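You operate a simulated robot arm through the tools that you are given. There is no shell and no other tool. Be economical: measure what you need, move in short steps, check, and stop when the job is done.

You are at the controls of a simulated two-armed robot. One attempt, no reset.

## Task
Sand the bare tops of both blocks smooth, holding each, then stack them.
Fine: orange on teal; the sanding block goes back. Set down upright: sanding block. What is to be rubbed or washed off counts as gone when no trace of it is left.

It is judged by the outcome, as a careful person would: the job done as asked, and still so three seconds after it is handed in. It fails if anything else is knocked over, pushed out of place, dropped, spilled or broken.

## Robot
Two 7-joint arms with two-finger parallel grippers on one trunk, on a base that drives. Base frame: it is fixed to the floor where the robot stands at the start and does not move with it; the origin is under the middle of the robot, x ahead of it, y to its left, z up. Units: cm, degrees, N and s.
The left shoulder is at the start at [7, 16.3, 122], the right one opposite. With the tool pointing down near the work surface each hand reaches from about 10 to 74 cm from the robot's upright axis, wherever it stands, measured 20 degrees to its own side. Places, roughly: black-ended block (13x4x4 cm) [50, -60, 50]; top of the teal-ended block [50, 40, 90]. Payload 3.43 kg a hand.
The tool frame of a hand sits at the grasp point between the pads (the TCP): z along the fingers, y along the line on which they close. The tips reach 3.4 cm beyond it. Largest opening 12.8 cm; finger width 2.4, thickness 1.2; the body of the gripper, 4.8 by 13 cm, starts 9.6 cm behind the TCP.
Orientation is that of the tool frame in the base frame, as a unit quaternion [w, x, y, z]. With the fingers straight down and closing along the base's y, the tool's x points along the base's -x, its y along +y and its z along -z.

## Interface
- The arms move only by the tool drive_tool. It takes "left_increments", "right_increments" or both (then of equal length, played together; a hand with none holds still); each is a list of rows, each a list of 3 entries, a list of its own where there are three numbers: the opening, from 0 (shut) to 1 (fully open), then the shift along the tool's x, y, z in cm, then the turn, a rotation vector about the tool's x, y, z in degrees. In form: [[hand, [x, y, z], [rx, ry, rz]], ...]. A call has 1 to 8 rows; each row shifts and turns the commanded pose from where the row before left it, along the tool's axes as they then stand. Rows are played at 5 a second. More than 5 cm and 8.6 degrees between two rows, or a gripper value outside its range, and nothing of the call is played. Where a pose cannot be reached the arm comes as near as it can. A force on the tool above 40 N (or 10 N above the force at the start of the call, whichever is more), or a blocked arm, ends the call early, and 0.2 s more pass. Each finger travels about 15.3 cm/s and halts on what it meets, pressing with about 45 N; the grip force reading is that of the motor and also rises with nothing between the fingers. The clock runs only during rows and for 0.2 s after the last one: add rows that do not move to give the fingers time. It gives the time, the measured TCP pose, the force on the tool (base axes), the opening and the grip force at its end, in the units of the frame above (readings bear some noise), with the torque about the TCP (base axes, N m) and any sound that the robot's microphone picked up.
- Cameras (640 x 400 px; columns grow to the right, rows downward): "scene" is now at [13.02, 0.31, 144.18]; the picture's right is [0.24, -0.97, 0.00], its down [-0.70, -0.17, -0.69] and it looks along [0.67, 0.17, -0.72] (base axes); focal length 214 px, centre (320, 200). "left" rides on the left gripper at [7.6, 1.1, -16] in its tool frame; the picture's right is [-0.15, 0.99, 0.00], its down [-0.88, -0.13, -0.46] and it looks along [-0.45, -0.07, 0.89] (tool axes); focal length 234 px, centre (320, 200). "right" rides on the right gripper at [7.6, -1.1, -16] in its tool frame; the picture's right is [0.15, 0.99, 0.00], its down [-0.88, 0.13, -0.46] and it looks along [-0.45, 0.07, 0.89] (tool axes); focal length 234 px, centre (320, 200). There is no depth. A picture from a camera that has moved, and an enlarged one, comes with that camera's place and axes in the base frame and with its lens. The place of the scene camera against the robot may be out by one fixed shift of up to 2.5 cm in any direction.
- grab_frame(camera): a new picture of that camera. It takes no simulated time.
- raise_lower(by): slides the trunk up (or, below 0, down) by that many cm; the arms and the scene camera ride with it, the base frame stays. It gives what a move gives, with no picture.
- steer(legs): drives the robot by 1 to 6 legs, each [ahead, left, turn to the left] in cm, cm and degrees, along the robot's own axes; the way and the turn of a leg run together, so that a leg with both is an arc; at most 150 cm and 180 degrees a leg. The arms and the cameras ride along, it lands a little off, and it stops where it bumps. It gives what a move gives.
- aim_head(pan, tilt): turns the head with the scene camera to pan (to the left, within 86 degrees either way) and tilt (down, from -29 to 69), counted from straight ahead of the robot. It gives what a move gives.
- zoom(camera, box): a new picture of the part [left, top, right, bottom] of that camera's present view, enlarged. It takes no simulated time.
- hand_in(): hands the job in; it is judged then, once.

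Work in short steps. Places have to be worked out from the pictures, the camera data and where the tool is seen: move nearer, look again, correct. Check each grasp and each placing, and mend what went wrong. You have 120 turns and 88 pictures in all, those below and enlarged ones among them. Open the grippers and draw the arms clear of the work before you hand the job in, unless the task says otherwise; then end with one line.

The tools are called after "Emit:" as a command line: name --argument value ..., lists and objects as JSON in quotes. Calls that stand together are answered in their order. drive_tool: Moves the arms, as the interface text tells. Its arguments: {"type":"object","properties":{"left_increments":{"type":"array","items":{"type":"array"}},"right_increments":{"type":"array","items":{"type":"array"}}},"required":[]} The other tools are called the same way: raise_lower (by) slides the trunk up or down; steer (legs) drives the base; aim_head (pan, tilt) turns the head that bears the scene camera; grab_frame (camera) takes a picture; zoom (camera, box) takes an enlarged picture of a part of a camera's view; hand_in () hands the job in.

At the start:

```text
clock: 0.0
left_tcp_pos: [44.72, 58.84, 122.81]
left_tool_rot: [0.0, -0.001, 1.0, 0.0]
left_ft_force: [0.3, 0.2, 0.8]
left_moment: [0.0, 0.0, 0.02]
left_opening: 12.81
left_gripper_force: 0.0
right_tcp_pos: [61.27, 6.63, 116.73]
right_tool_rot: [-0.001, 0.0, 1.0, 0.0]
right_ft_force: [-0.5, -0.6, 0.5]
right_moment: [-0.01, 0.02, 0.02]
right_opening: 12.81
right_gripper_force: 0.0
trunk travel left (down, up): [-70.0, 24.0]
robot x, y, heading: [0.16, 0.25, -0.2]
head pan, tilt: [13.8, 46.0]
```

scene: 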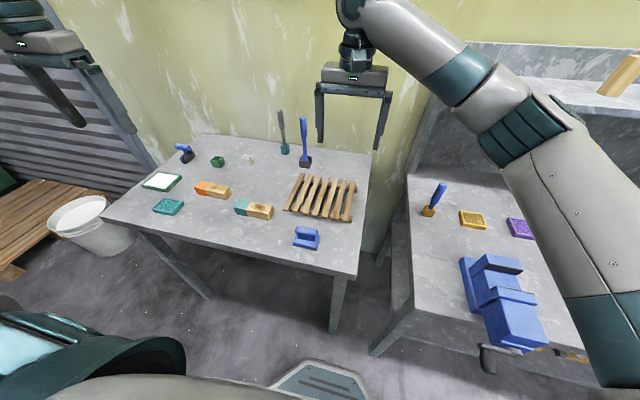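
right: 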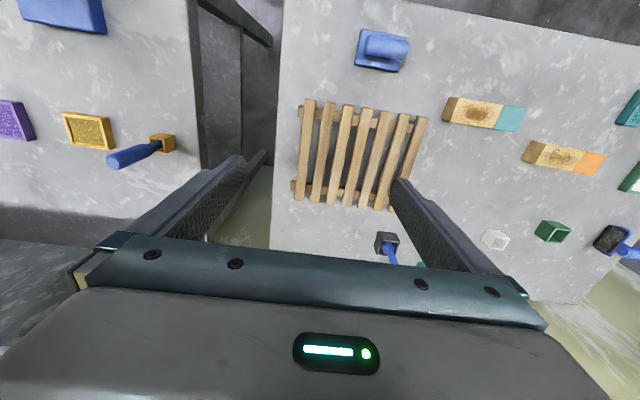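
left: 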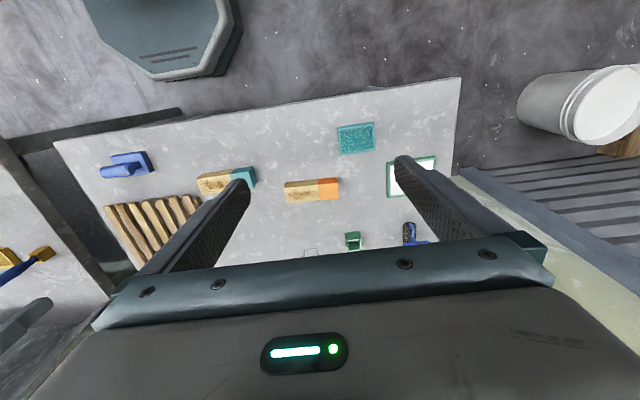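

I'll look closely at the table and its tools first; the block seen from two cameras puts the table top near z≈87.

Emit:
zoom --camera "scene" --box '[130, 90, 370, 260]'

Emit:
zoom --camera "right" --box '[280, 0, 640, 270]'

Emit:
zoom --camera "left" --box '[60, 80, 480, 260]'

Emit:
zoom --camera "scene" --box '[370, 40, 640, 380]'

```text
2.35 times, centred on (250, 175) of scene
camera zoom: at [13.02, 0.31, 144.18], right [0.24, -0.97, 0.0], down [-0.7, -0.17, -0.69], along [0.67, 0.17, -0.72], focal length 505 px, centre (485, 259)
```

zoom: 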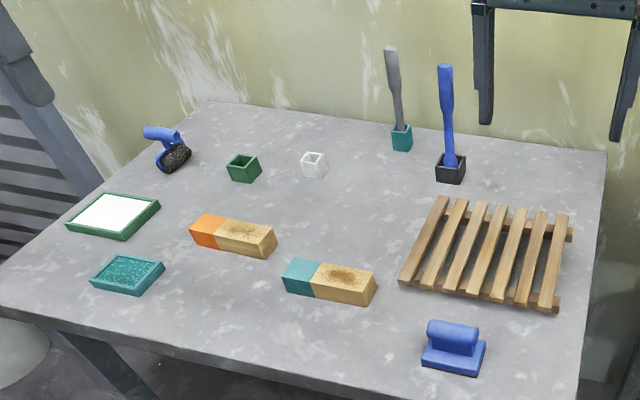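

```text
1.48 times, centred on (460, 135) of right
camera zoom: at [53.71, 5.55, 132.64], right [-0.15, 0.99, 0.0], down [0.88, 0.13, 0.46], along [0.45, 0.07, -0.89], focal length 347 px, centre (113, 296)
```

zoom: 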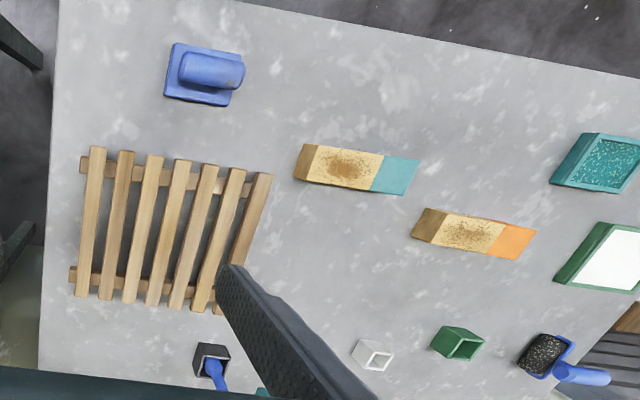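

```text
1.52 times, centred on (270, 170) of left
camera zoom: at [37.19, 60.1, 138.68], right [0.15, 0.99, 0.0], down [0.88, -0.13, 0.46], along [0.45, -0.07, -0.89], focal length 357 px, centre (396, 246)
```

zoom: 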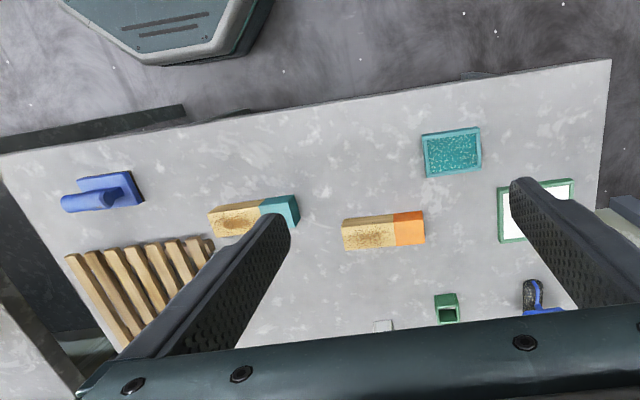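

```text
1.18 times, centred on (505, 210) of scene
camera zoom: at [13.02, 0.31, 144.18], right [0.24, -0.97, 0.0], down [-0.7, -0.17, -0.69], along [0.67, 0.17, -0.72], focal length 252 px, centre (102, 188)
```

zoom: 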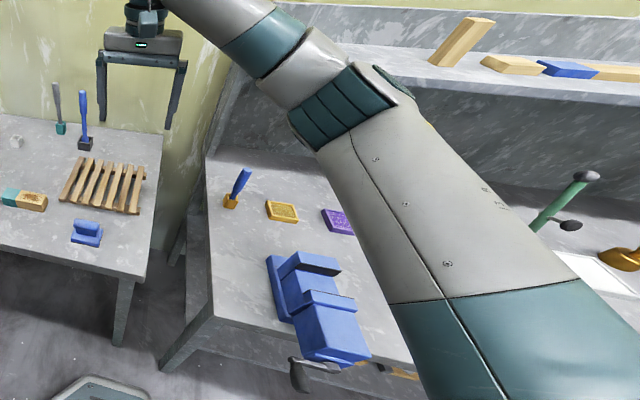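

Triangulating with both wrist cameras: block tops are at z≈89.4 (table ≈85.4), with the orange block's colour boundary at about (59.6, 56.5), the teal one's at (55, 37.4) and the blue sanding block near (48, 15). The table edge is at x≈40, so I'll strafe left to centre the robot on the blocks.

Emit:
steer --legs '[[0, 34, 0]]'

```text
clock: 2.2
left_tcp_pos: [44.3, 93.45, 122.87]
left_tool_rot: [0.0, -0.005, 1.0, 0.001]
left_ft_force: [0.2, -0.5, 0.7]
left_moment: [0.03, -0.02, 0.01]
left_opening: 12.8
left_gripper_force: 0.0
right_tcp_pos: [61.03, 41.27, 116.83]
right_tool_rot: [0.0, -0.003, 1.0, -0.001]
right_ft_force: [-0.1, -0.2, -0.5]
right_moment: [0.02, 0.02, 0.0]
right_opening: 12.8
right_gripper_force: 0.1
trunk travel left (down, up): [-70.0, 24.0]
robot x, y, heading: [0.01, 34.09, 0.6]
head pan, tilt: [13.8, 46.0]
```

Moving the right hand over the sanding block while the left hand begins its 90° turn about vertical.

Emit:
drive_tool --right_increments '[[1, [1.65, -3.3, 0.8], [0, 0, 0]], [1, [1.65, -3.3, 0.8], [0, 0, 0]], [1, [1.65, -3.3, 0.8], [0, 0, 0]], [1, [1.65, -3.3, 0.8], [0, 0, 0]], [1, [1.65, -3.3, 0.8], [0, 0, 0]], [1, [1.65, -3.3, 0.8], [0, 0, 0]], [1, [1.65, -3.3, 0.8], [0, 0, 0]], [1, [1.65, -3.3, 0.8], [0, 0, 0]]]' --left_increments '[[1, [0, 0, 0], [0, 0, 8.4]], [1, [0, 0, 0], [0, 0, 8.4]], [1, [0, 0, 0], [0, 0, 8.4]], [1, [0, 0, 0], [0, 0, 8.4]], [1, [0, 0, 0], [0, 0, 8.4]], [1, [0, 0, 0], [0, 0, 8.4]], [1, [0, 0, 0], [0, 0, 8.4]], [1, [0, 0, 0], [0, 0, 8.4]]]'

Emit:
drive_tool --right_increments '[[1, [0, 0, 0], [0, 0, -8.4]], [1, [0, 0, 0], [0, 0, -8.4]], [1, [0, 0, 0], [0, 0, -8.4]], [1, [0, 0, 0], [0, 0, -8.4]], [1, [0, 0, 0], [0, 0, -8.4]], [1, [0, 0, 0], [0, 0, -8.4]], [1, [0, 0, 0], [0, 0, -8.4]], [1, [0, 0, 0], [0, 0, -8.4]]]' --left_increments '[[1, [0, 0, 0], [0, 0, 7.6]], [1, [0, 0, 0], [0, 0, 7.6]], [1, [0, 0, 0], [0, 0, 7.6]], [1, [0, 0, 0], [0, 0, 0]], [1, [0, 0, 0], [0, 0, 0]], [1, [0, 0, 0], [0, 0, 0]], [1, [0, 0, 0], [0, 0, 0]], [1, [0, 0, 0], [0, 0, 0]]]'

Emit:
grab_frame --camera "right"

Emit:
grab_frame --camera "left"

```text
clock: 4.0
left_tcp_pos: [43.99, 93.44, 123.06]
left_tool_rot: [0.0, 0.55, 0.835, 0.001]
left_ft_force: [-0.7, 0.4, 1.1]
left_moment: [0.03, -0.03, 0.0]
left_opening: 12.81
left_gripper_force: 0.1
right_tcp_pos: [48.14, 14.8, 110.61]
right_tool_rot: [0.0, -0.003, 1.0, 0.001]
right_ft_force: [0.1, -0.3, 0.4]
right_moment: [0.04, 0.01, 0.01]
right_opening: 12.79
right_gripper_force: 0.0
trunk travel left (down, up): [-70.0, 24.0]
robot x, y, heading: [0.03, 34.52, 0.2]
head pan, tilt: [13.8, 46.0]
```

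```text
clock: 5.8
left_tcp_pos: [44.22, 93.53, 122.79]
left_tool_rot: [0.0, 0.704, 0.71, 0.0]
left_ft_force: [0.4, 0.1, 0.1]
left_moment: [0.03, -0.03, 0.0]
left_opening: 12.8
left_gripper_force: 0.1
right_tcp_pos: [48.08, 14.83, 110.41]
right_tool_rot: [0.0, -0.557, 0.83, 0.0]
right_ft_force: [0.2, -0.4, 0.0]
right_moment: [-0.02, 0.01, 0.04]
right_opening: 12.8
right_gripper_force: 0.2
trunk travel left (down, up): [-70.0, 24.0]
robot x, y, heading: [-0.25, 34.61, 0.3]
head pan, tilt: [13.8, 46.0]
```

```text
80 pictures are left
camera right: at [46.33, 7.48, 126.23], right [-0.97, 0.24, 0.0], down [0.21, 0.86, 0.46], along [0.11, 0.44, -0.89], focal length 234 px, centre (320, 200)
```

right: 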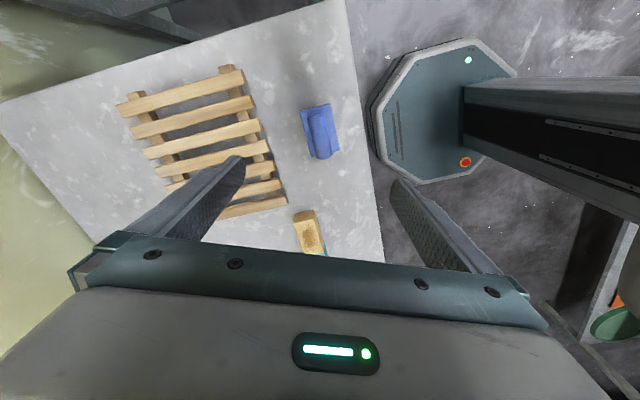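

```text
79 pictures are left
camera left: at [45.23, 101.19, 138.72], right [0.99, -0.14, 0.0], down [-0.12, -0.88, 0.46], along [-0.06, -0.45, -0.89], focal length 234 px, centre (320, 200)
```

left: 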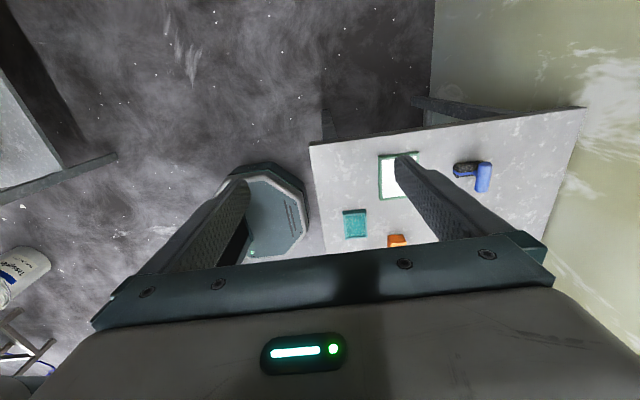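

The sander is right under the right hand at about (48.2, 15). I'll zoom to read its shape and yaw.

Emit:
zoom --camera "right" --box '[270, 85, 370, 185]'

Emit:
zoom --camera "scene" --box '[270, 200, 470, 330]'

```text
4.00 times, centred on (320, 135) of right
camera zoom: at [46.33, 7.48, 126.23], right [-0.97, 0.24, 0.0], down [0.21, 0.86, 0.46], along [0.11, 0.44, -0.89], focal length 937 px, centre (320, 460)
```

zoom: 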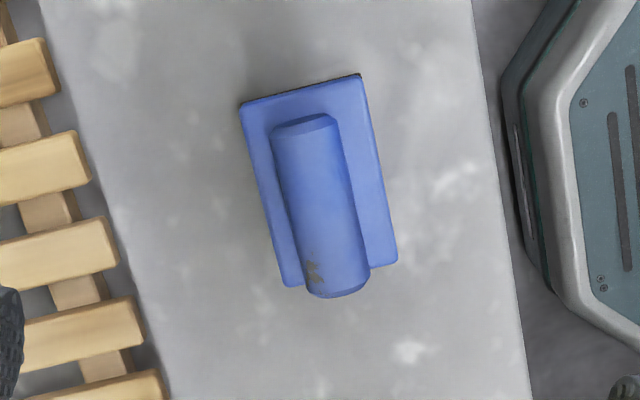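

```text
3.08 times, centred on (370, 265) of scene
camera zoom: at [12.89, 34.67, 144.18], right [0.25, -0.97, 0.0], down [-0.7, -0.18, -0.69], along [0.67, 0.17, -0.72], focal length 660 px, centre (166, 0)
```

zoom: 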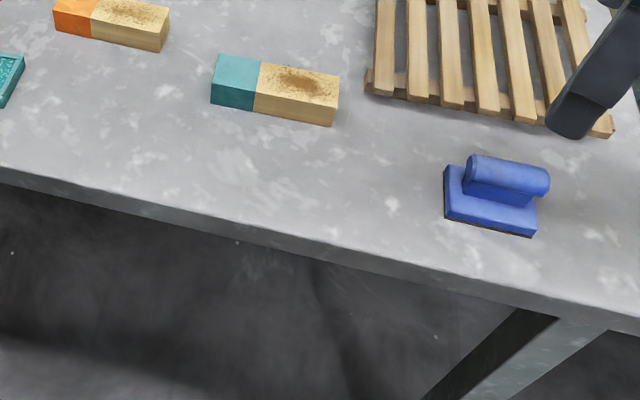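

Sander base is ~4.7×7.5 cm centred (48.1, 14.7), aligned with the axes, handle bar along y with its top at about z≈91. Finish the yaw, descend part way and look again.

Emit:
drive_tool --right_increments '[[1, [0, 0, 0], [0, 0, -7.5]], [1, [0, 0, 0], [0, 0, -7.5]], [1, [0, 0, 0], [0, 0, -7.4]], [1, [0, 0, 4], [0, 0, 0]], [1, [0, 0, 4], [0, 0, 0]], [1, [0, 0, 4], [0, 0, 0]], [1, [0, 0, 0], [0, 0, 0]]]'

Emit:
grab_frame --camera "right"

```text
clock: 7.4
left_tcp_pos: [44.09, 93.4, 122.93]
left_tool_rot: [0.001, 0.704, 0.711, 0.0]
left_ft_force: [-0.1, -0.7, 0.8]
left_moment: [0.0, -0.01, -0.03]
left_opening: 12.79
left_gripper_force: 0.1
right_tcp_pos: [48.18, 15.01, 98.22]
right_tool_rot: [0.0, -0.706, 0.708, 0.0]
right_ft_force: [-0.4, 0.7, 0.9]
right_moment: [0.0, -0.03, 0.02]
right_opening: 12.81
right_gripper_force: 0.0
trunk travel left (down, up): [-70.0, 24.0]
robot x, y, heading: [-0.53, 34.35, 0.5]
head pan, tilt: [13.8, 46.0]
```

```text
76 pictures are left
camera right: at [49.3, 7.58, 114.09], right [-0.99, -0.15, 0.0], down [-0.13, 0.88, 0.46], along [-0.07, 0.45, -0.89], focal length 234 px, centre (320, 200)
```

right: 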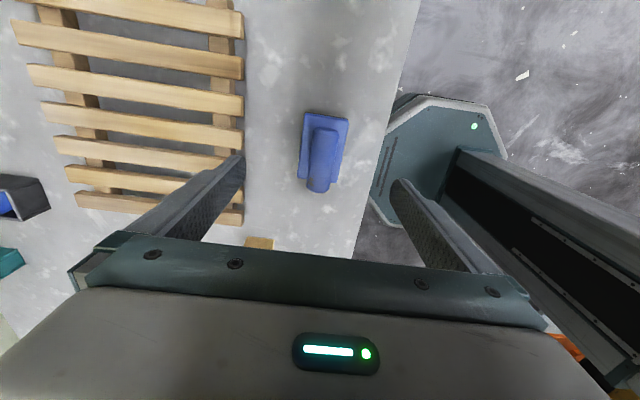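

The sander is centred under the hand. I'll half-close the fingers to keep clear of the slatted crate, go down to z≈91, and look.

Emit:
drive_tool --right_increments '[[0.45, [0.1, 0.1, 0], [0, 0, 0]], [0.45, [0.1, 0.1, 0], [0, 0, 0]], [0.45, [0, 0, 2.5], [0, 0, 0]], [0.45, [0, 0, 2.5], [0, 0, 0]], [0.45, [0, 0, 1.2], [0, 0, 0]], [0.45, [0, 0, 0.6], [0, 0, 0]], [0.45, [0, 0, 0], [0, 0, 0]]]'

Emit:
grab_frame --camera "right"

Emit:
zoom --camera "scene" --box '[370, 150, 500, 290]'

```text
clock: 9.0
left_tcp_pos: [44.11, 93.55, 122.88]
left_tool_rot: [-0.001, 0.704, 0.71, 0.0]
left_ft_force: [0.5, 0.4, -0.3]
left_moment: [0.01, -0.02, 0.01]
left_opening: 12.79
left_gripper_force: 0.2
right_tcp_pos: [47.87, 14.85, 91.46]
right_tool_rot: [0.0, 0.708, -0.706, 0.0]
right_ft_force: [0.6, 0.0, 0.3]
right_moment: [0.02, -0.01, 0.01]
right_opening: 5.74
right_gripper_force: 0.0
trunk travel left (down, up): [-70.0, 24.0]
robot x, y, heading: [-0.2, 34.14, 0.6]
head pan, tilt: [13.8, 46.0]
```

```text
75 pictures are left
camera right: at [48.98, 7.29, 107.37], right [-0.99, -0.15, 0.0], down [-0.13, 0.88, 0.46], along [-0.07, 0.45, -0.89], focal length 234 px, centre (320, 200)
```

right: 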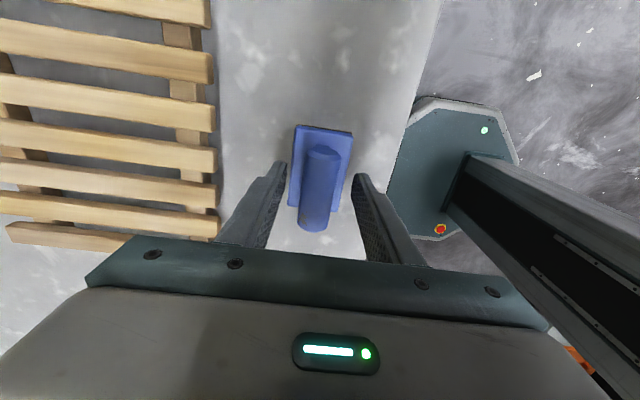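

```text
2.86 times, centred on (435, 220) of scene
camera zoom: at [12.87, 34.68, 144.18], right [0.25, -0.97, 0.0], down [-0.7, -0.18, -0.69], along [0.67, 0.17, -0.72], focal length 613 px, centre (-9, 143)
```

zoom: 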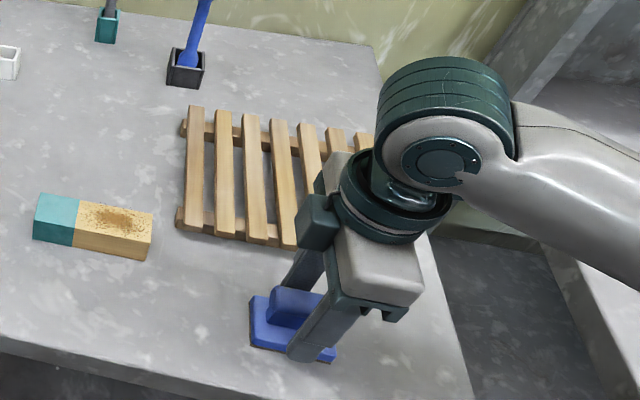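

Fingers straddle the handle; lower 0.5 cm and close.

Emit:
drive_tool --right_increments '[[0.45, [0, 0, 0.5], [0, 0, 0]], [0, [0, 0, 0], [0, 0, 0]], [0, [0, 0, 0], [0, 0, 0]], [0, [0, 0, 0], [0, 0, 0]], [0, [0, 0, 0], [0, 0, 0]]]'

```text
clock: 10.2
left_tcp_pos: [44.2, 93.48, 122.88]
left_tool_rot: [0.0, 0.704, 0.71, 0.0]
left_ft_force: [0.5, 0.6, -0.4]
left_moment: [0.0, 0.01, -0.01]
left_opening: 12.79
left_gripper_force: 0.1
right_tcp_pos: [47.82, 14.84, 91.01]
right_tool_rot: [0.0, -0.707, 0.707, 0.001]
right_ft_force: [1.4, -0.7, 6.1]
right_moment: [0.02, -0.06, 0.0]
right_opening: 4.9
right_gripper_force: 44.8
trunk travel left (down, up): [-70.0, 24.0]
robot x, y, heading: [-0.13, 34.4, 0.3]
head pan, tilt: [13.8, 46.0]
```

Opening stopped at 4.9 cm, i.e. the tips caught the plate's edges, not the handle. Reopen, rise 1.1 cm and close on the handle.

Emit:
drive_tool --right_increments '[[0.45, [0, 0, 0], [0, 0, 0]], [0.45, [0, 0, 0], [0, 0, 0]], [0.45, [0, 0, -1.1], [0, 0, 0]], [0, [0, 0, 0], [0, 0, 0]], [0, [0, 0, 0], [0, 0, 0]], [0, [0, 0, 0], [0, 0, 0]], [0, [0, 0, 0], [0, 0, 0]]]'

Emit:
grab_frame --camera "right"

```text
clock: 11.8
left_tcp_pos: [44.16, 93.52, 122.91]
left_tool_rot: [-0.001, 0.704, 0.711, 0.0]
left_ft_force: [-0.3, 0.2, 0.1]
left_moment: [0.01, 0.02, 0.0]
left_opening: 12.81
left_gripper_force: 0.0
right_tcp_pos: [47.81, 14.7, 91.98]
right_tool_rot: [-0.001, 0.708, -0.707, 0.0]
right_ft_force: [0.3, 0.1, 0.1]
right_moment: [-0.07, 0.04, 0.02]
right_opening: 2.39
right_gripper_force: 44.9
trunk travel left (down, up): [-70.0, 24.0]
robot x, y, heading: [-0.17, 34.2, 0.5]
head pan, tilt: [13.8, 46.0]
```

```text
73 pictures are left
camera right: at [48.95, 7.14, 107.93], right [-0.99, -0.15, 0.0], down [-0.13, 0.88, 0.46], along [-0.07, 0.45, -0.89], focal length 234 px, centre (320, 200)
```

right: 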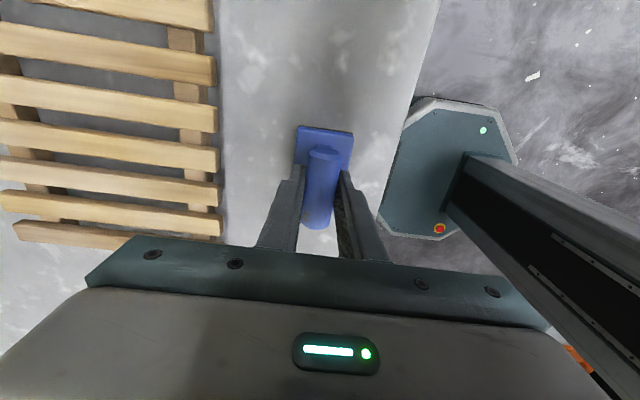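

Handle held (2.39 cm). Lift the sander straight up while the left hand moves toward the blocks.

Emit:
drive_tool --right_increments '[[0, [0, 0, -2], [0, 0, 0]], [0, [0, 0, -2], [0, 0, 0]], [0, [0, 0, -2], [0, 0, 0]], [0, [0, 0, -2], [0, 0, 0]], [0, [0, 0, -2], [0, 0, 0]], [0, [0, 0, 0], [0, 0, 0]], [0, [0, 0, 0], [0, 0, 0]], [0, [0, 0, 0], [0, 0, 0]]]' --left_increments '[[1, [-4.7, 1.35, 0.5], [0, 0, 0]], [1, [-4.7, 1.35, 0.5], [0, 0, 0]], [1, [-4.7, 1.35, 0.5], [0, 0, 0]], [1, [-4.7, 1.35, 0.5], [0, 0, 0]], [1, [-4.7, 1.35, 0.5], [0, 0, 0]], [1, [-4.7, 1.35, 0.5], [0, 0, 0]], [1, [-4.7, 1.35, 0.5], [0, 0, 0]], [1, [-4.7, 1.35, 0.5], [0, 0, 0]]]'

Emit:
grab_frame --camera "left"

Emit:
grab_frame --camera "scene"

```text
clock: 13.6
left_tcp_pos: [55.65, 56.04, 118.75]
left_tool_rot: [-0.001, 0.704, 0.71, 0.0]
left_ft_force: [1.1, -0.4, -0.4]
left_moment: [0.02, 0.08, -0.02]
left_opening: 12.82
left_gripper_force: 0.1
right_tcp_pos: [47.97, 14.59, 102.09]
right_tool_rot: [0.0, 0.707, -0.707, -0.001]
right_ft_force: [-0.3, -0.2, 0.3]
right_moment: [0.01, 0.04, 0.03]
right_opening: 2.4
right_gripper_force: 44.2
trunk travel left (down, up): [-70.0, 24.0]
robot x, y, heading: [0.12, 34.12, 0.2]
head pan, tilt: [13.8, 46.0]
```

```text
72 pictures are left
camera left: at [56.7, 63.68, 134.57], right [0.99, -0.14, 0.0], down [-0.12, -0.88, 0.45], along [-0.06, -0.45, -0.89], focal length 234 px, centre (320, 200)
```

left: 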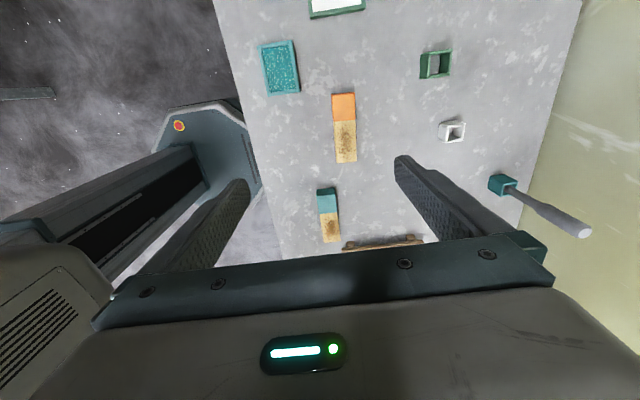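

```text
71 pictures are left
camera scene: at [13.11, 34.53, 144.16], right [0.25, -0.97, 0.0], down [-0.7, -0.18, -0.69], along [0.67, 0.17, -0.72], focal length 214 px, centre (320, 200)
```

scene: 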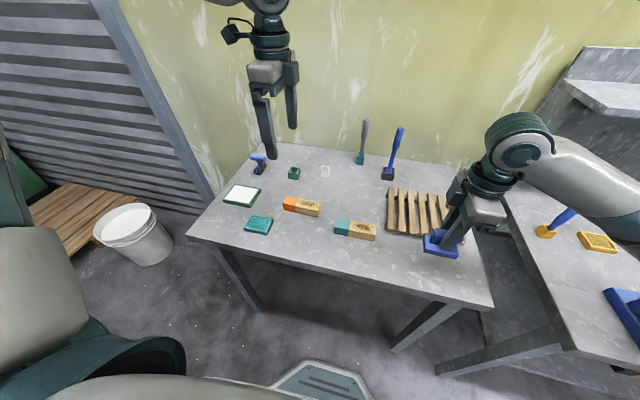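

Left camera puts the teal end centre near (55, 40.5). Move the left hand in closer above it for precise measuring.

Emit:
drive_tool --left_increments '[[0.6, [-3, -0.1, 3], [0, 0, 0]], [0.6, [-3, -0.1, 3], [0, 0, 0]], [0.6, [-3, -0.1, 3], [0, 0, 0]], [0.6, [-3, -0.1, 3], [0, 0, 0]], [0.6, [0, 0, 2], [0, 0, 0]], [0.6, [0, 0, 0], [0, 0, 0]]]'

Emit:
grab_frame --camera "left"

Emit:
zoom --camera "scene" --box '[320, 180, 500, 290]'

```text
clock: 15.0
left_tcp_pos: [53.09, 48.49, 105.4]
left_tool_rot: [0.002, 0.704, 0.71, -0.001]
left_ft_force: [-0.3, 1.1, -0.6]
left_moment: [-0.01, 0.0, -0.02]
left_opening: 7.67
left_gripper_force: 0.0
left hand out of reach, approached as far as the arm can: row 3, 4, 5
right_tcp_pos: [47.83, 14.69, 102.27]
right_tool_rot: [-0.001, -0.707, 0.707, 0.0]
right_ft_force: [-0.4, 0.0, -1.0]
right_moment: [0.02, 0.0, 0.0]
right_opening: 2.42
right_gripper_force: 44.8
trunk travel left (down, up): [-70.0, 24.0]
robot x, y, heading: [-0.17, 34.16, 0.5]
head pan, tilt: [13.8, 46.0]
```

```text
70 pictures are left
camera left: at [54.19, 56.21, 121.28], right [0.99, -0.14, 0.0], down [-0.12, -0.88, 0.46], along [-0.06, -0.45, -0.89], focal length 234 px, centre (320, 200)
```

left: 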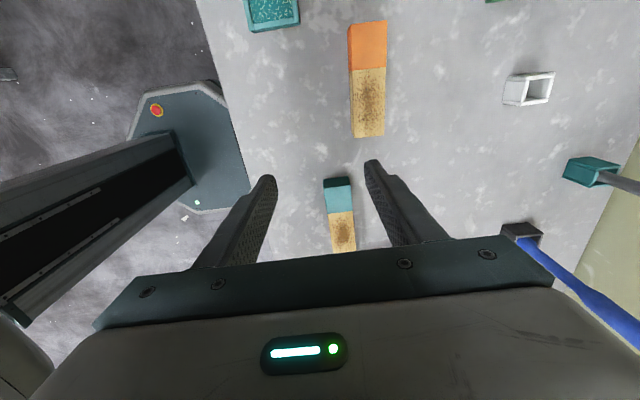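

```text
3.56 times, centred on (410, 235) of scene
camera zoom: at [12.84, 34.65, 144.19], right [0.25, -0.97, 0.0], down [-0.7, -0.18, -0.7], along [0.67, 0.17, -0.72], focal length 763 px, centre (0, 76)
```

zoom: 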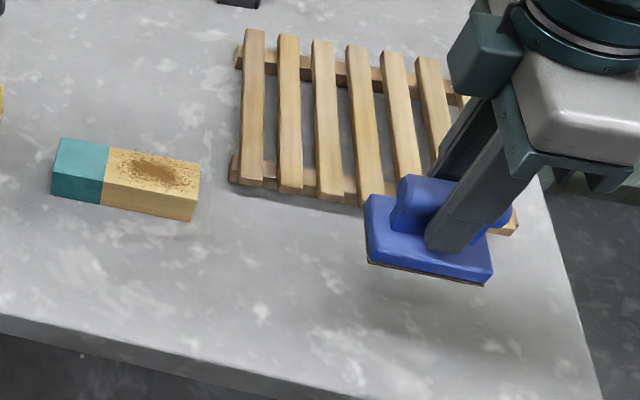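

Sander is held cleanly. The left arm is at its reach limit forward here, so I'll drive 8 cm ahead (base still well short of the table legs; hands are above everything).

Emit:
steer --legs '[[8, 0, 0]]'

```text
clock: 16.1
left_tcp_pos: [61.16, 48.46, 105.56]
left_tool_rot: [0.002, 0.705, 0.709, 0.0]
left_ft_force: [-0.2, 0.6, 0.1]
left_moment: [0.0, 0.02, -0.03]
left_opening: 7.67
left_gripper_force: 0.0
right_tcp_pos: [55.84, 14.74, 102.1]
right_tool_rot: [0.001, -0.707, 0.707, 0.0]
right_ft_force: [0.0, -0.8, -1.1]
right_moment: [0.01, 0.01, 0.01]
right_opening: 2.41
right_gripper_force: 45.5
trunk travel left (down, up): [-70.0, 24.0]
robot x, y, heading: [7.94, 34.48, 0.0]
head pan, tilt: [13.8, 46.0]
```

Move the left hand to about (55, 46, 104) and look.

Emit:
drive_tool --left_increments '[[0.6, [-0.6, -2, 0.3], [0, 0, 0]], [0.6, [-0.6, -2, 0.3], [0, 0, 0]], [0.6, [-0.6, -2, 0.3], [0, 0, 0]], [0.6, [-0.6, 0, 0.3], [0, 0, 0]], [0.6, [0, 0, 0], [0, 0, 0]]]'

Emit:
zoom --camera "left" --box '[220, 0, 480, 260]'

```text
clock: 17.3
left_tcp_pos: [55.18, 46.89, 104.67]
left_tool_rot: [0.001, 0.704, 0.71, -0.002]
left_ft_force: [-0.3, -0.6, -0.4]
left_moment: [0.0, 0.02, -0.02]
left_opening: 7.66
left_gripper_force: 0.1
left hand out of reach, approached as far as the arm can: row 4
right_tcp_pos: [55.77, 14.68, 102.14]
right_tool_rot: [-0.001, -0.707, 0.707, 0.0]
right_ft_force: [-0.2, 0.8, -1.3]
right_moment: [-0.01, 0.02, -0.01]
right_opening: 2.38
right_gripper_force: 45.2
trunk travel left (down, up): [-70.0, 24.0]
robot x, y, heading: [7.67, 34.62, 0.7]
head pan, tilt: [13.8, 46.0]
```

```text
1.54 times, centred on (350, 130) of left
camera zoom: at [56.17, 54.76, 120.42], right [0.99, -0.14, 0.0], down [-0.12, -0.88, 0.46], along [-0.06, -0.46, -0.89], focal length 360 px, centre (274, 308)
```

zoom: 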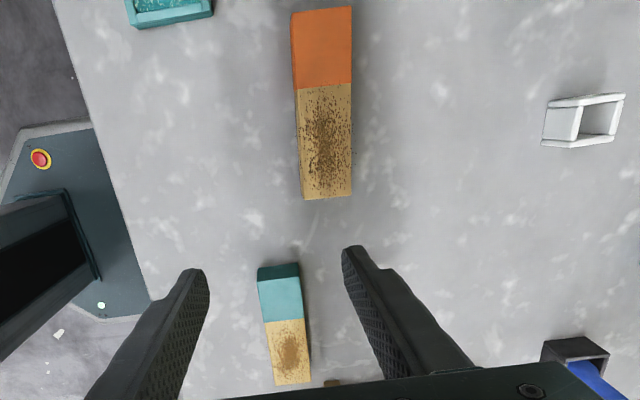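

The left arm is limited toward the right with forearm nearly level. The shoulders are only ~35 cm above this table, so I'll raise the trunk 20 cm for better arm posture.

Emit:
raise_lower --by 20

Emit:
drive_tool --left_increments '[[0.6, [-1.5, 0, 4], [0, 0, 0]], [0.6, [-1.5, 0, 4], [0, 0, 0]], [0.6, [-1.5, 0, 4], [0, 0, 0]], [0.6, [-1.5, 0, 4], [0, 0, 0]], [0.6, [0, 0, 4], [0, 0, 0]], [0.6, [0, 0, 0], [0, 0, 0]]]'

```text
clock: 19.5
left_tcp_pos: [55.15, 46.97, 124.53]
left_tool_rot: [0.002, 0.705, 0.71, -0.001]
left_ft_force: [1.0, -0.9, -0.3]
left_moment: [-0.02, 0.02, 0.0]
left_opening: 7.7
left_gripper_force: 0.0
right_tcp_pos: [55.73, 14.67, 122.12]
right_tool_rot: [0.0, -0.707, 0.707, 0.0]
right_ft_force: [0.7, 0.0, -1.0]
right_moment: [0.02, 0.01, 0.01]
right_opening: 2.4
right_gripper_force: 45.2
trunk travel left (down, up): [-90.0, 4.0]
robot x, y, heading: [7.6, 34.47, 0.3]
head pan, tilt: [13.8, 46.0]
```

```text
clock: 20.9
left_tcp_pos: [53.09, 53.04, 111.13]
left_tool_rot: [0.003, 0.705, 0.709, -0.002]
left_ft_force: [0.4, 0.2, 0.1]
left_moment: [-0.02, 0.01, 0.0]
left_opening: 7.67
left_gripper_force: 0.0
left hand out of reach, approached as far as the arm can: row 1, 2, 3, 4, 5
right_tcp_pos: [55.76, 14.56, 122.28]
right_tool_rot: [-0.001, 0.707, -0.707, 0.0]
right_ft_force: [-0.3, 0.6, -0.9]
right_moment: [-0.02, 0.03, -0.01]
right_opening: 2.41
right_gripper_force: 45.3
trunk travel left (down, up): [-90.0, 4.0]
robot x, y, heading: [7.55, 34.53, 0.2]
head pan, tilt: [13.8, 46.0]
```

Higher trunk makes it worse: the limit is wrist yaw toward the body centre. New plan: stand further left so the right hand works at its own side, and hold the block with the left hand turned the other way (tool x toward −y) and leaned toward +y, away from the sander. First raise and turn the left hand.

Emit:
drive_tool --left_increments '[[0.6, [0, 0, -2], [0, 0, -8.4]], [0.6, [0, 0, -2], [0, 0, -8.4]], [0.6, [0, 0, -2], [0, 0, -8.4]], [0.6, [0, 0, -2], [0, 0, -8.4]], [0.6, [0, 0, -2], [0, 0, -8.4]], [0.6, [0, 0, -2], [0, 0, -8.4]], [0.6, [0, 0, -2], [0, 0, -8.4]], [0.6, [0, 0, -2], [0, 0, -8.4]]]'

Emit:
drive_tool --left_increments '[[0.6, [0, 0, 0], [0, 0, -8.4]], [0.6, [0, 0, 0], [0, 0, -8.4]], [0.6, [0, 0, 0], [0, 0, -8.4]], [0.6, [0, 0, 0], [0, 0, -8.4]], [0.6, [0, 0, 0], [0, 0, -8.4]], [0.6, [0, 0, 0], [0, 0, -8.4]], [0.6, [0, 0, 0], [0, 0, -8.4]], [0.6, [0, 0, 0], [0, 0, -8.4]]]'

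Emit:
steer --legs '[[0, 20, 0]]'

```text
clock: 22.7
left_tcp_pos: [53.31, 53.15, 127.31]
left_tool_rot: [0.002, 0.193, 0.981, -0.002]
left_ft_force: [-0.8, -0.1, 0.3]
left_moment: [-0.02, 0.0, -0.04]
left_opening: 7.67
left_gripper_force: 0.1
right_tcp_pos: [55.71, 14.62, 122.19]
right_tool_rot: [0.0, 0.708, -0.706, 0.0]
right_ft_force: [-0.5, -0.6, -1.3]
right_moment: [-0.01, 0.04, 0.04]
right_opening: 2.4
right_gripper_force: 44.6
trunk travel left (down, up): [-90.0, 4.0]
robot x, y, heading: [7.54, 34.67, 0.5]
head pan, tilt: [13.8, 46.0]
```

```text
clock: 24.5
left_tcp_pos: [53.28, 53.13, 127.18]
left_tool_rot: [-0.001, -0.383, 0.924, -0.002]
left_ft_force: [0.4, 0.1, 0.6]
left_moment: [-0.04, -0.01, -0.02]
left_opening: 7.68
left_gripper_force: 0.0
right_tcp_pos: [55.77, 14.63, 122.22]
right_tool_rot: [0.0, -0.707, 0.707, -0.001]
right_ft_force: [-0.2, -0.4, -0.9]
right_moment: [-0.01, -0.06, -0.02]
right_opening: 2.39
right_gripper_force: 45.2
trunk travel left (down, up): [-90.0, 4.0]
robot x, y, heading: [7.76, 34.28, 0.4]
head pan, tilt: [13.8, 46.0]
```

```text
clock: 26.1
left_tcp_pos: [53.3, 72.21, 127.04]
left_tool_rot: [0.001, -0.378, 0.926, -0.001]
left_ft_force: [-0.4, 0.4, 0.1]
left_moment: [0.03, 0.0, 0.02]
left_opening: 7.7
left_gripper_force: 0.0
right_tcp_pos: [55.62, 33.68, 122.18]
right_tool_rot: [0.001, -0.704, 0.71, 0.001]
right_ft_force: [0.2, 0.2, -0.1]
right_moment: [0.05, 0.0, 0.0]
right_opening: 2.38
right_gripper_force: 44.5
trunk travel left (down, up): [-90.0, 4.0]
robot x, y, heading: [7.59, 54.21, -0.0]
head pan, tilt: [13.8, 46.0]
```

Finish the left hand's yaw and tilt it 35° (fingers pointing down and toward −y) after lowering the trunk 15 cm.

Emit:
raise_lower --by -15

Emit:
drive_tool --left_increments '[[0.6, [0, 0, 0], [0, 0, -7.6]], [0.6, [0, 0, 0], [0, 0, -7.6]], [0.6, [0, 0, 0], [0, 0, -7.6]], [0.6, [0, 0, 0], [0, 0, -7.6]], [0.6, [0, 0, 0], [0, 0, -7.6]], [0.6, [0, 0, 0], [0, 0, -7.6]], [0.6, [0, 0, 0], [0, 8, 0]], [0.6, [0, 0, 0], [0, 8, 0]]]'

Emit:
drive_tool --left_increments '[[0.6, [0, 0, 0], [0, 6.5, 0]], [0.6, [0, 0, 0], [0, 6.5, 0]], [0.6, [0, 0, 0], [0, 6, 0]], [0.6, [4, 0, 0], [0, 0, 0]], [0.6, [4, 0, 0], [0, 0, 0]], [0.6, [4, 0, 0], [0, 0, 0]], [0.6, [0, 0, 0], [0, 0, 0]]]'

Emit:
grab_frame --camera "left"

```text
clock: 27.8
left_tcp_pos: [53.21, 72.57, 112.12]
left_tool_rot: [0.0, -0.379, 0.925, -0.002]
left_ft_force: [-0.6, 0.4, 0.8]
left_moment: [-0.03, 0.0, 0.02]
left_opening: 7.67
left_gripper_force: 0.0
right_tcp_pos: [55.66, 34.07, 107.31]
right_tool_rot: [0.0, -0.705, 0.709, 0.0]
right_ft_force: [0.2, -0.5, -0.9]
right_moment: [0.0, 0.01, -0.02]
right_opening: 2.45
right_gripper_force: 44.9
trunk travel left (down, up): [-75.0, 19.0]
robot x, y, heading: [7.53, 54.06, 0.1]
head pan, tilt: [13.8, 46.0]
```

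```text
clock: 29.6
left_tcp_pos: [53.29, 72.91, 112.08]
left_tool_rot: [0.1, 0.7, -0.699, 0.101]
left_ft_force: [0.3, -0.3, 0.7]
left_moment: [-0.01, 0.0, 0.01]
left_opening: 7.68
left_gripper_force: 0.0
right_tcp_pos: [55.47, 34.29, 107.35]
right_tool_rot: [-0.001, -0.706, 0.708, 0.0]
right_ft_force: [-0.5, 0.2, -1.1]
right_moment: [-0.02, 0.0, -0.02]
right_opening: 2.43
right_gripper_force: 44.9
trunk travel left (down, up): [-75.0, 19.0]
robot x, y, heading: [7.76, 53.8, 0.4]
head pan, tilt: [13.8, 46.0]
```

```text
clock: 31.2
left_tcp_pos: [53.43, 62.93, 118.66]
left_tool_rot: [-0.215, -0.674, 0.674, -0.214]
left_ft_force: [0.1, 0.2, -0.5]
left_moment: [-0.02, 0.0, -0.03]
left_opening: 7.68
left_gripper_force: 0.0
right_tcp_pos: [55.59, 34.11, 107.17]
right_tool_rot: [0.0, -0.705, 0.709, 0.0]
right_ft_force: [0.1, -0.1, -0.5]
right_moment: [-0.04, 0.0, 0.0]
right_opening: 2.42
right_gripper_force: 44.9
trunk travel left (down, up): [-75.0, 19.0]
robot x, y, heading: [7.8, 53.91, -0.1]
head pan, tilt: [13.8, 46.0]
```

```text
67 pictures are left
camera left: at [52.39, 66.0, 135.97], right [-0.99, 0.12, -0.09], down [0.13, 0.98, -0.14], along [0.07, -0.15, -0.99], focal length 234 px, centre (320, 200)
```

left: 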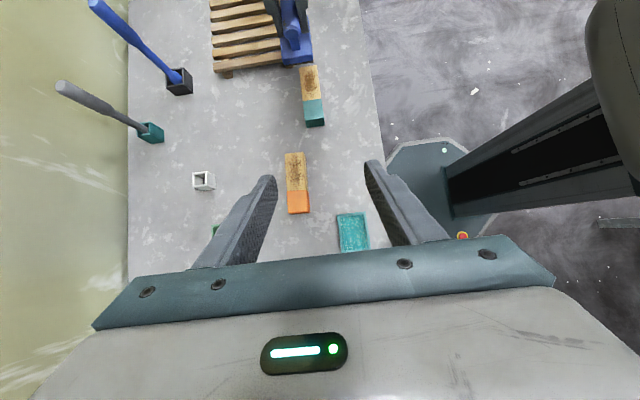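

Tilt is in. Bring the left hand to a pre-grasp about 15 cm short of the teal end along its approach line, (55, 49.2, 101.6).

Emit:
drive_tool --left_increments '[[0.6, [0.26, -0.31, 4.37], [0, 0, 0]], [0.6, [0.26, -0.31, 4.37], [0, 0, 0]], [0.6, [0.26, -0.31, 4.37], [0, 0, 0]], [0.6, [0.26, -0.31, 4.37], [0, 0, 0]], [0.6, [0.26, -0.31, 4.37], [0, 0, 0]], [0.6, [0, 0, 0], [0, 0, 0]]]'

Emit:
grab_frame --camera "left"

```text
clock: 32.6
left_tcp_pos: [54.72, 54.82, 108.04]
left_tool_rot: [-0.218, -0.672, 0.675, -0.213]
left_ft_force: [0.6, -0.4, 0.3]
left_moment: [-0.01, 0.05, 0.01]
left_opening: 7.66
left_gripper_force: 0.0
left hand out of reach, approached as far as the arm can: row 4, 5
right_tcp_pos: [55.67, 34.06, 107.18]
right_tool_rot: [0.0, -0.706, 0.708, 0.0]
right_ft_force: [-0.7, -0.1, -1.3]
right_moment: [0.02, 0.02, 0.01]
right_opening: 2.39
right_gripper_force: 45.0
trunk travel left (down, up): [-75.0, 19.0]
robot x, y, heading: [7.49, 54.24, 0.2]
head pan, tilt: [13.8, 46.0]
```

```text
66 pictures are left
camera left: at [53.78, 58.03, 125.26], right [-0.99, 0.12, -0.08], down [0.13, 0.98, -0.14], along [0.06, -0.15, -0.99], focal length 234 px, centre (320, 200)
```

left: 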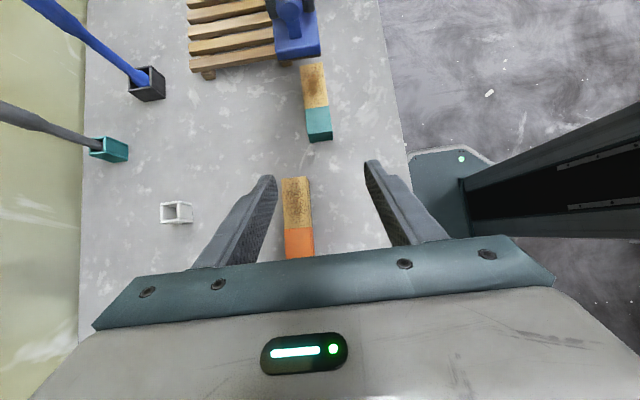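

The tilted pose also hits a joint limit from here. Better: stand at about (8, 72) turned 45° right, so both wrists work near their natural yaw, with the near (left) hand leaning back toward the robot. Hands are high enough (≥100) to swing over everything there.

Emit:
steer --legs '[[0, 18, 0], [0, 0, -45]]'

Emit:
grab_frame --camera "scene"

```text
clock: 36.2
left_tcp_pos: [41.92, 39.95, 107.93]
left_tool_rot: [-0.281, -0.369, 0.878, -0.117]
left_ft_force: [-0.6, -0.7, -0.1]
left_moment: [-0.03, -0.02, 0.05]
left_opening: 7.69
left_gripper_force: 0.0
right_tcp_pos: [28.04, 24.55, 107.17]
right_tool_rot: [0.0, -0.386, 0.922, 0.0]
right_ft_force: [0.1, -0.3, -0.9]
right_moment: [0.01, -0.01, -0.01]
right_opening: 2.38
right_gripper_force: 44.8
trunk travel left (down, up): [-75.0, 19.0]
robot x, y, heading: [8.06, 72.32, -44.2]
head pan, tilt: [13.8, 46.0]
```

```text
65 pictures are left
camera scene: at [18.35, 63.08, 149.18], right [-0.51, -0.86, 0.0], down [-0.62, 0.36, -0.69], along [0.6, -0.35, -0.72], focal length 214 px, centre (320, 200)
```

scene: 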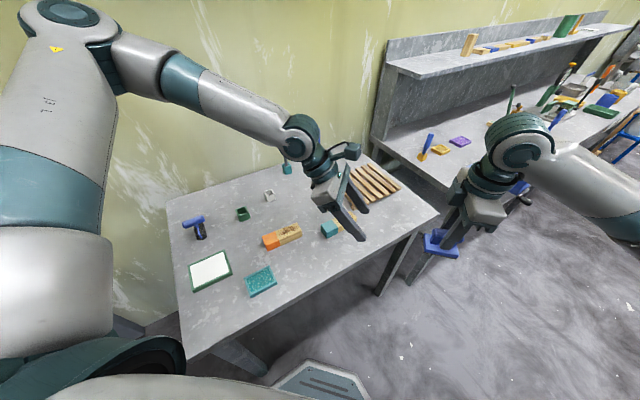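

Now re-orient both hands: untilt the left, and yaw both toward tool x = +y (about +135°).

Emit:
drive_tool --left_increments '[[0.6, [0, 0, 0], [0, -7.06, 0]], [0.6, [0, 0, 0], [0, -7.06, 0]], [0.6, [0, 0, 0], [0, -7.06, 0]], [0.6, [0, 0, 0], [0, -7.06, 0]], [0.6, [0, 0, 0], [0, -7.06, 0]], [0.6, [0, 0, 0], [0, 0, 8.45]], [0.6, [0, 0, 0], [0, 0, 8.45]], [0.6, [0, 0, 0], [0, 0, 8.45]]]' --right_increments '[[0, [0, 0, 0], [0, 0, 8.45]], [0, [0, 0, 0], [0, 0, 8.45]], [0, [0, 0, 0], [0, 0, 8.45]], [0, [0, 0, 0], [0, 0, 8.45]], [0, [0, 0, 0], [0, 0, 8.45]], [0, [0, 0, 0], [0, 0, 8.45]], [0, [0, 0, 0], [0, 0, 8.45]], [0, [0, 0, 0], [0, 0, 8.45]]]'

Emit:
drive_tool --left_increments '[[0.6, [0, 0, 0], [0, 0, 8.45]], [0.6, [0, 0, 0], [0, 0, 8.45]], [0.6, [0, 0, 0], [0, 0, 8.45]], [0.6, [0, 0, 0], [0, 0, 8.45]], [0.6, [0, 0, 0], [0, 0, 8.45]], [0.6, [0, 0, 0], [0, 0, 8.45]], [0.6, [0, 0, 0], [0, 0, 8.45]], [0.6, [0, 0, 0], [0, 0, 8.45]]]' --right_increments '[[0, [0, 0, 0], [0, 0, 8.45]], [0, [0, 0, 0], [0, 0, 8.45]], [0, [0, 0, 0], [0, 0, 8.45]], [0, [0, 0, 0], [0, 0, 8.45]], [0, [0, 0, 0], [0, 0, 8.45]], [0, [0, 0, 0], [0, 0, 8.45]], [0, [0, 0, 0], [0, 0, 8.45]], [0, [0, 0, 0], [0, 0, 8.45]]]'

Emit:
drive_tool --left_increments '[[0.6, [0, 0, 0], [0, 0, 8.45]], [0.6, [0, 0, 0], [0, 0, 8.45]], [0.6, [0, 0, 0], [0, 0, 8.45]], [0.6, [0, 0, 0], [0, 0, 8.45]], [0.6, [0, 0, 0], [0, 0, 8.45]], [0.6, [0, 0, 0], [0, 0, 0]]]'

```text
clock: 38.0
left_tcp_pos: [51.2, 47.37, 111.11]
left_tool_rot: [-0.001, -0.174, 0.985, 0.001]
left_ft_force: [0.8, 0.4, -0.9]
left_moment: [0.02, -0.03, 0.01]
left_opening: 7.68
left_gripper_force: 0.0
left hand out of reach, approached as far as the arm can: row 1, 2, 3, 4, 5
right_tcp_pos: [27.94, 24.66, 107.14]
right_tool_rot: [0.0, 0.194, 0.981, 0.0]
right_ft_force: [0.0, 1.0, -0.8]
right_moment: [0.01, -0.03, 0.01]
right_opening: 2.4
right_gripper_force: 45.2
trunk travel left (down, up): [-75.0, 19.0]
robot x, y, heading: [7.7, 71.88, -44.3]
head pan, tilt: [13.8, 46.0]
```

```text
clock: 39.8
left_tcp_pos: [51.28, 47.26, 111.12]
left_tool_rot: [-0.001, 0.403, 0.915, 0.0]
left_ft_force: [-0.2, -0.4, -0.1]
left_moment: [-0.01, -0.02, 0.03]
left_opening: 7.67
left_gripper_force: 0.0
right_tcp_pos: [27.9, 24.36, 107.19]
right_tool_rot: [0.0, 0.707, 0.707, 0.0]
right_ft_force: [1.1, 0.9, 0.1]
right_moment: [0.03, 0.0, 0.01]
right_opening: 2.39
right_gripper_force: 45.1
trunk travel left (down, up): [-75.0, 19.0]
robot x, y, heading: [7.47, 72.02, -44.1]
head pan, tilt: [13.8, 46.0]
```

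```text
clock: 41.2
left_tcp_pos: [51.22, 47.36, 111.09]
left_tool_rot: [-0.001, 0.706, 0.708, -0.001]
left_ft_force: [0.2, -0.1, -0.4]
left_moment: [-0.03, -0.01, -0.03]
left_opening: 7.67
left_gripper_force: 0.2
right_tcp_pos: [27.82, 24.52, 107.32]
right_tool_rot: [-0.001, 0.706, 0.708, -0.001]
right_ft_force: [1.2, -0.3, -0.8]
right_moment: [0.02, 0.02, -0.01]
right_opening: 2.38
right_gripper_force: 45.2
trunk travel left (down, up): [-75.0, 19.0]
robot x, y, heading: [7.65, 72.27, -44.2]
head pan, tilt: [13.8, 46.0]
```

Both hands are at the wanted yaw. Tilt the left hand by −35° about tool y, shift x to 55, and check reach.

Emit:
drive_tool --left_increments '[[0.6, [0, 1.9, 0], [0, -7, 0]], [0.6, [0, 1.9, 0], [0, -7, 0]], [0.6, [0, 0, 0], [0, -7, 0]], [0.6, [0, 0, 0], [0, -7, 0]], [0.6, [0, 0, 0], [0, -7, 0]], [0.6, [0, 0, 3], [0, 0, 0]], [0.6, [0, 0, 0], [0, 0, 0]]]'

Emit:
grab_frame --camera "left"

```text
clock: 42.8
left_tcp_pos: [55.18, 45.64, 108.53]
left_tool_rot: [0.212, 0.673, 0.676, -0.214]
left_ft_force: [0.1, 0.6, 0.1]
left_moment: [-0.01, -0.04, 0.0]
left_opening: 7.67
left_gripper_force: 0.0
right_tcp_pos: [27.93, 24.64, 107.3]
right_tool_rot: [0.0, 0.707, 0.708, 0.0]
right_ft_force: [-0.8, 0.2, -1.0]
right_moment: [-0.03, 0.0, -0.02]
right_opening: 2.41
right_gripper_force: 45.3
trunk travel left (down, up): [-75.0, 19.0]
robot x, y, heading: [7.7, 72.04, -44.2]
head pan, tilt: [13.8, 46.0]
```

```text
64 pictures are left
camera left: at [56.2, 61.11, 117.17], right [0.99, -0.11, 0.08], down [-0.13, -0.46, 0.88], along [-0.06, -0.88, -0.47], focal length 234 px, centre (320, 200)
```

left: 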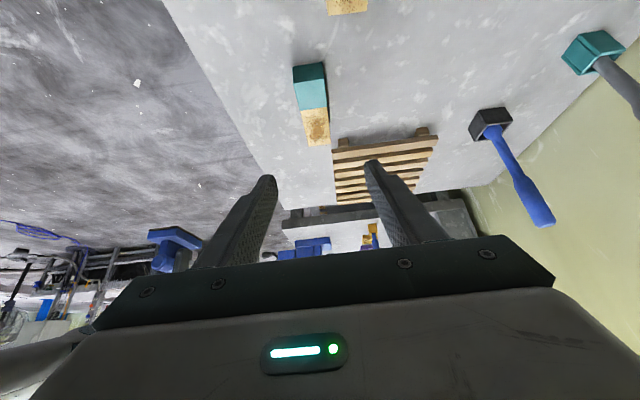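

That works. Continue to the pre-grasp 10 cm from the teal end.

Emit:
drive_tool --left_increments '[[0.6, [2.2, -0.06, 2.93], [0, 0, 0]], [0.6, [2.2, -0.06, 2.93], [0, 0, 0]], [0.6, [2.2, -0.06, 2.93], [0, 0, 0]], [0.6, [0, 0, 0], [0, 0, 0]]]'

Emit:
grab_frame --camera "left"

Emit:
zoom --camera "scene" --box '[220, 120, 420, 260]'

```text
clock: 43.8
left_tcp_pos: [54.73, 46.02, 97.41]
left_tool_rot: [0.213, 0.672, 0.676, -0.213]
left_ft_force: [-0.5, -0.6, 0.0]
left_moment: [0.0, -0.02, -0.02]
left_opening: 7.68
left_gripper_force: 0.1
right_tcp_pos: [27.97, 24.53, 107.23]
right_tool_rot: [-0.001, 0.707, 0.707, 0.0]
right_ft_force: [0.2, -0.6, -1.9]
right_moment: [0.03, 0.02, -0.01]
right_opening: 2.39
right_gripper_force: 44.8
trunk travel left (down, up): [-75.0, 19.0]
robot x, y, heading: [7.44, 72.25, -44.1]
head pan, tilt: [13.8, 46.0]
```

```text
63 pictures are left
camera left: at [55.86, 61.46, 106.01], right [0.99, -0.11, 0.08], down [-0.13, -0.46, 0.88], along [-0.06, -0.88, -0.47], focal length 234 px, centre (320, 200)
```

left: 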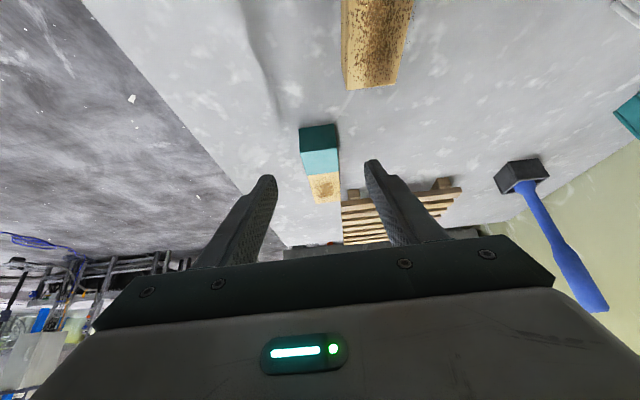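

```text
2.86 times, centred on (320, 190) of scene
camera zoom: at [18.3, 63.06, 149.18], right [-0.51, -0.86, 0.0], down [-0.62, 0.36, -0.69], along [0.6, -0.35, -0.72], focal length 613 px, centre (320, 229)
```

zoom: 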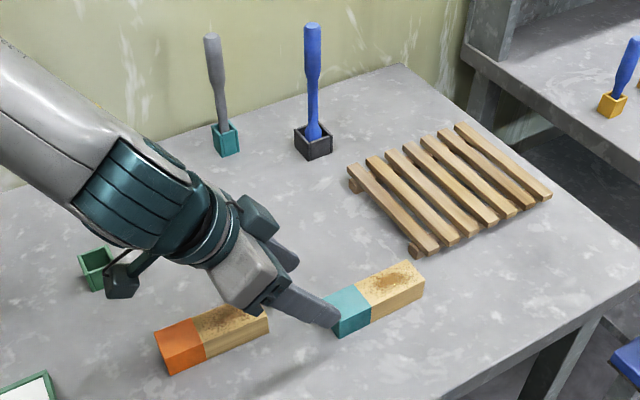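

Measurements agree: teal block x 53–57, end at y 41.8, top 89.4, table ≈85.6. Advance 9.6 cm along the fingers to straddle the teal end at (55, 40.5, 89.6).

Emit:
drive_tool --left_increments '[[0.6, [0, 0.25, 0], [0, 0, 0]], [0.6, [0, 0, 3], [0, 0, 0]], [0.6, [0, 0, 3], [0, 0, 0]], [0.6, [0, 0, 2.4], [0, 0, 0]], [0.6, [0, 0, 1.1], [0, 0, 0]], [0.6, [0, 0, 0], [0, 0, 0]]]'

Emit:
grab_frame --camera "left"

```text
clock: 45.2
left_tcp_pos: [57.18, 43.96, 94.5]
left_tool_rot: [0.213, 0.672, 0.677, -0.213]
left_ft_force: [-0.8, 0.1, 0.0]
left_moment: [0.05, 0.04, 0.0]
left_opening: 7.69
left_gripper_force: 0.1
left hand out of reach, approached as far as the arm can: row 3, 4, 5
right_tcp_pos: [28.09, 24.51, 107.23]
right_tool_rot: [0.0, 0.706, 0.708, 0.001]
right_ft_force: [0.0, -0.7, -1.6]
right_moment: [-0.04, 0.02, 0.0]
right_opening: 2.38
right_gripper_force: 45.0
trunk travel left (down, up): [-75.0, 19.0]
robot x, y, heading: [7.32, 72.28, -44.0]
head pan, tilt: [13.8, 46.0]
```

```text
61 pictures are left
camera left: at [58.24, 59.46, 103.11], right [0.99, -0.11, 0.08], down [-0.13, -0.46, 0.88], along [-0.06, -0.88, -0.47], focal length 234 px, centre (320, 200)
```

left: 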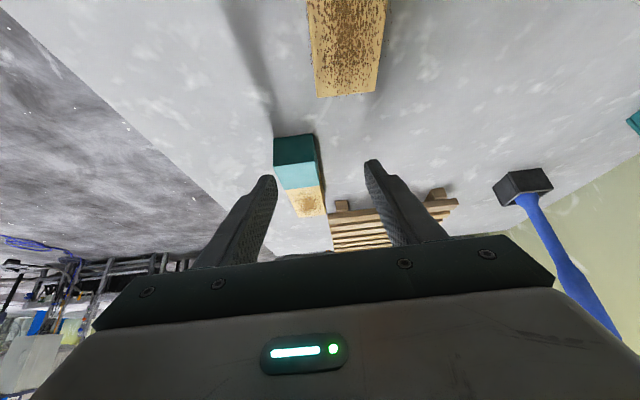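

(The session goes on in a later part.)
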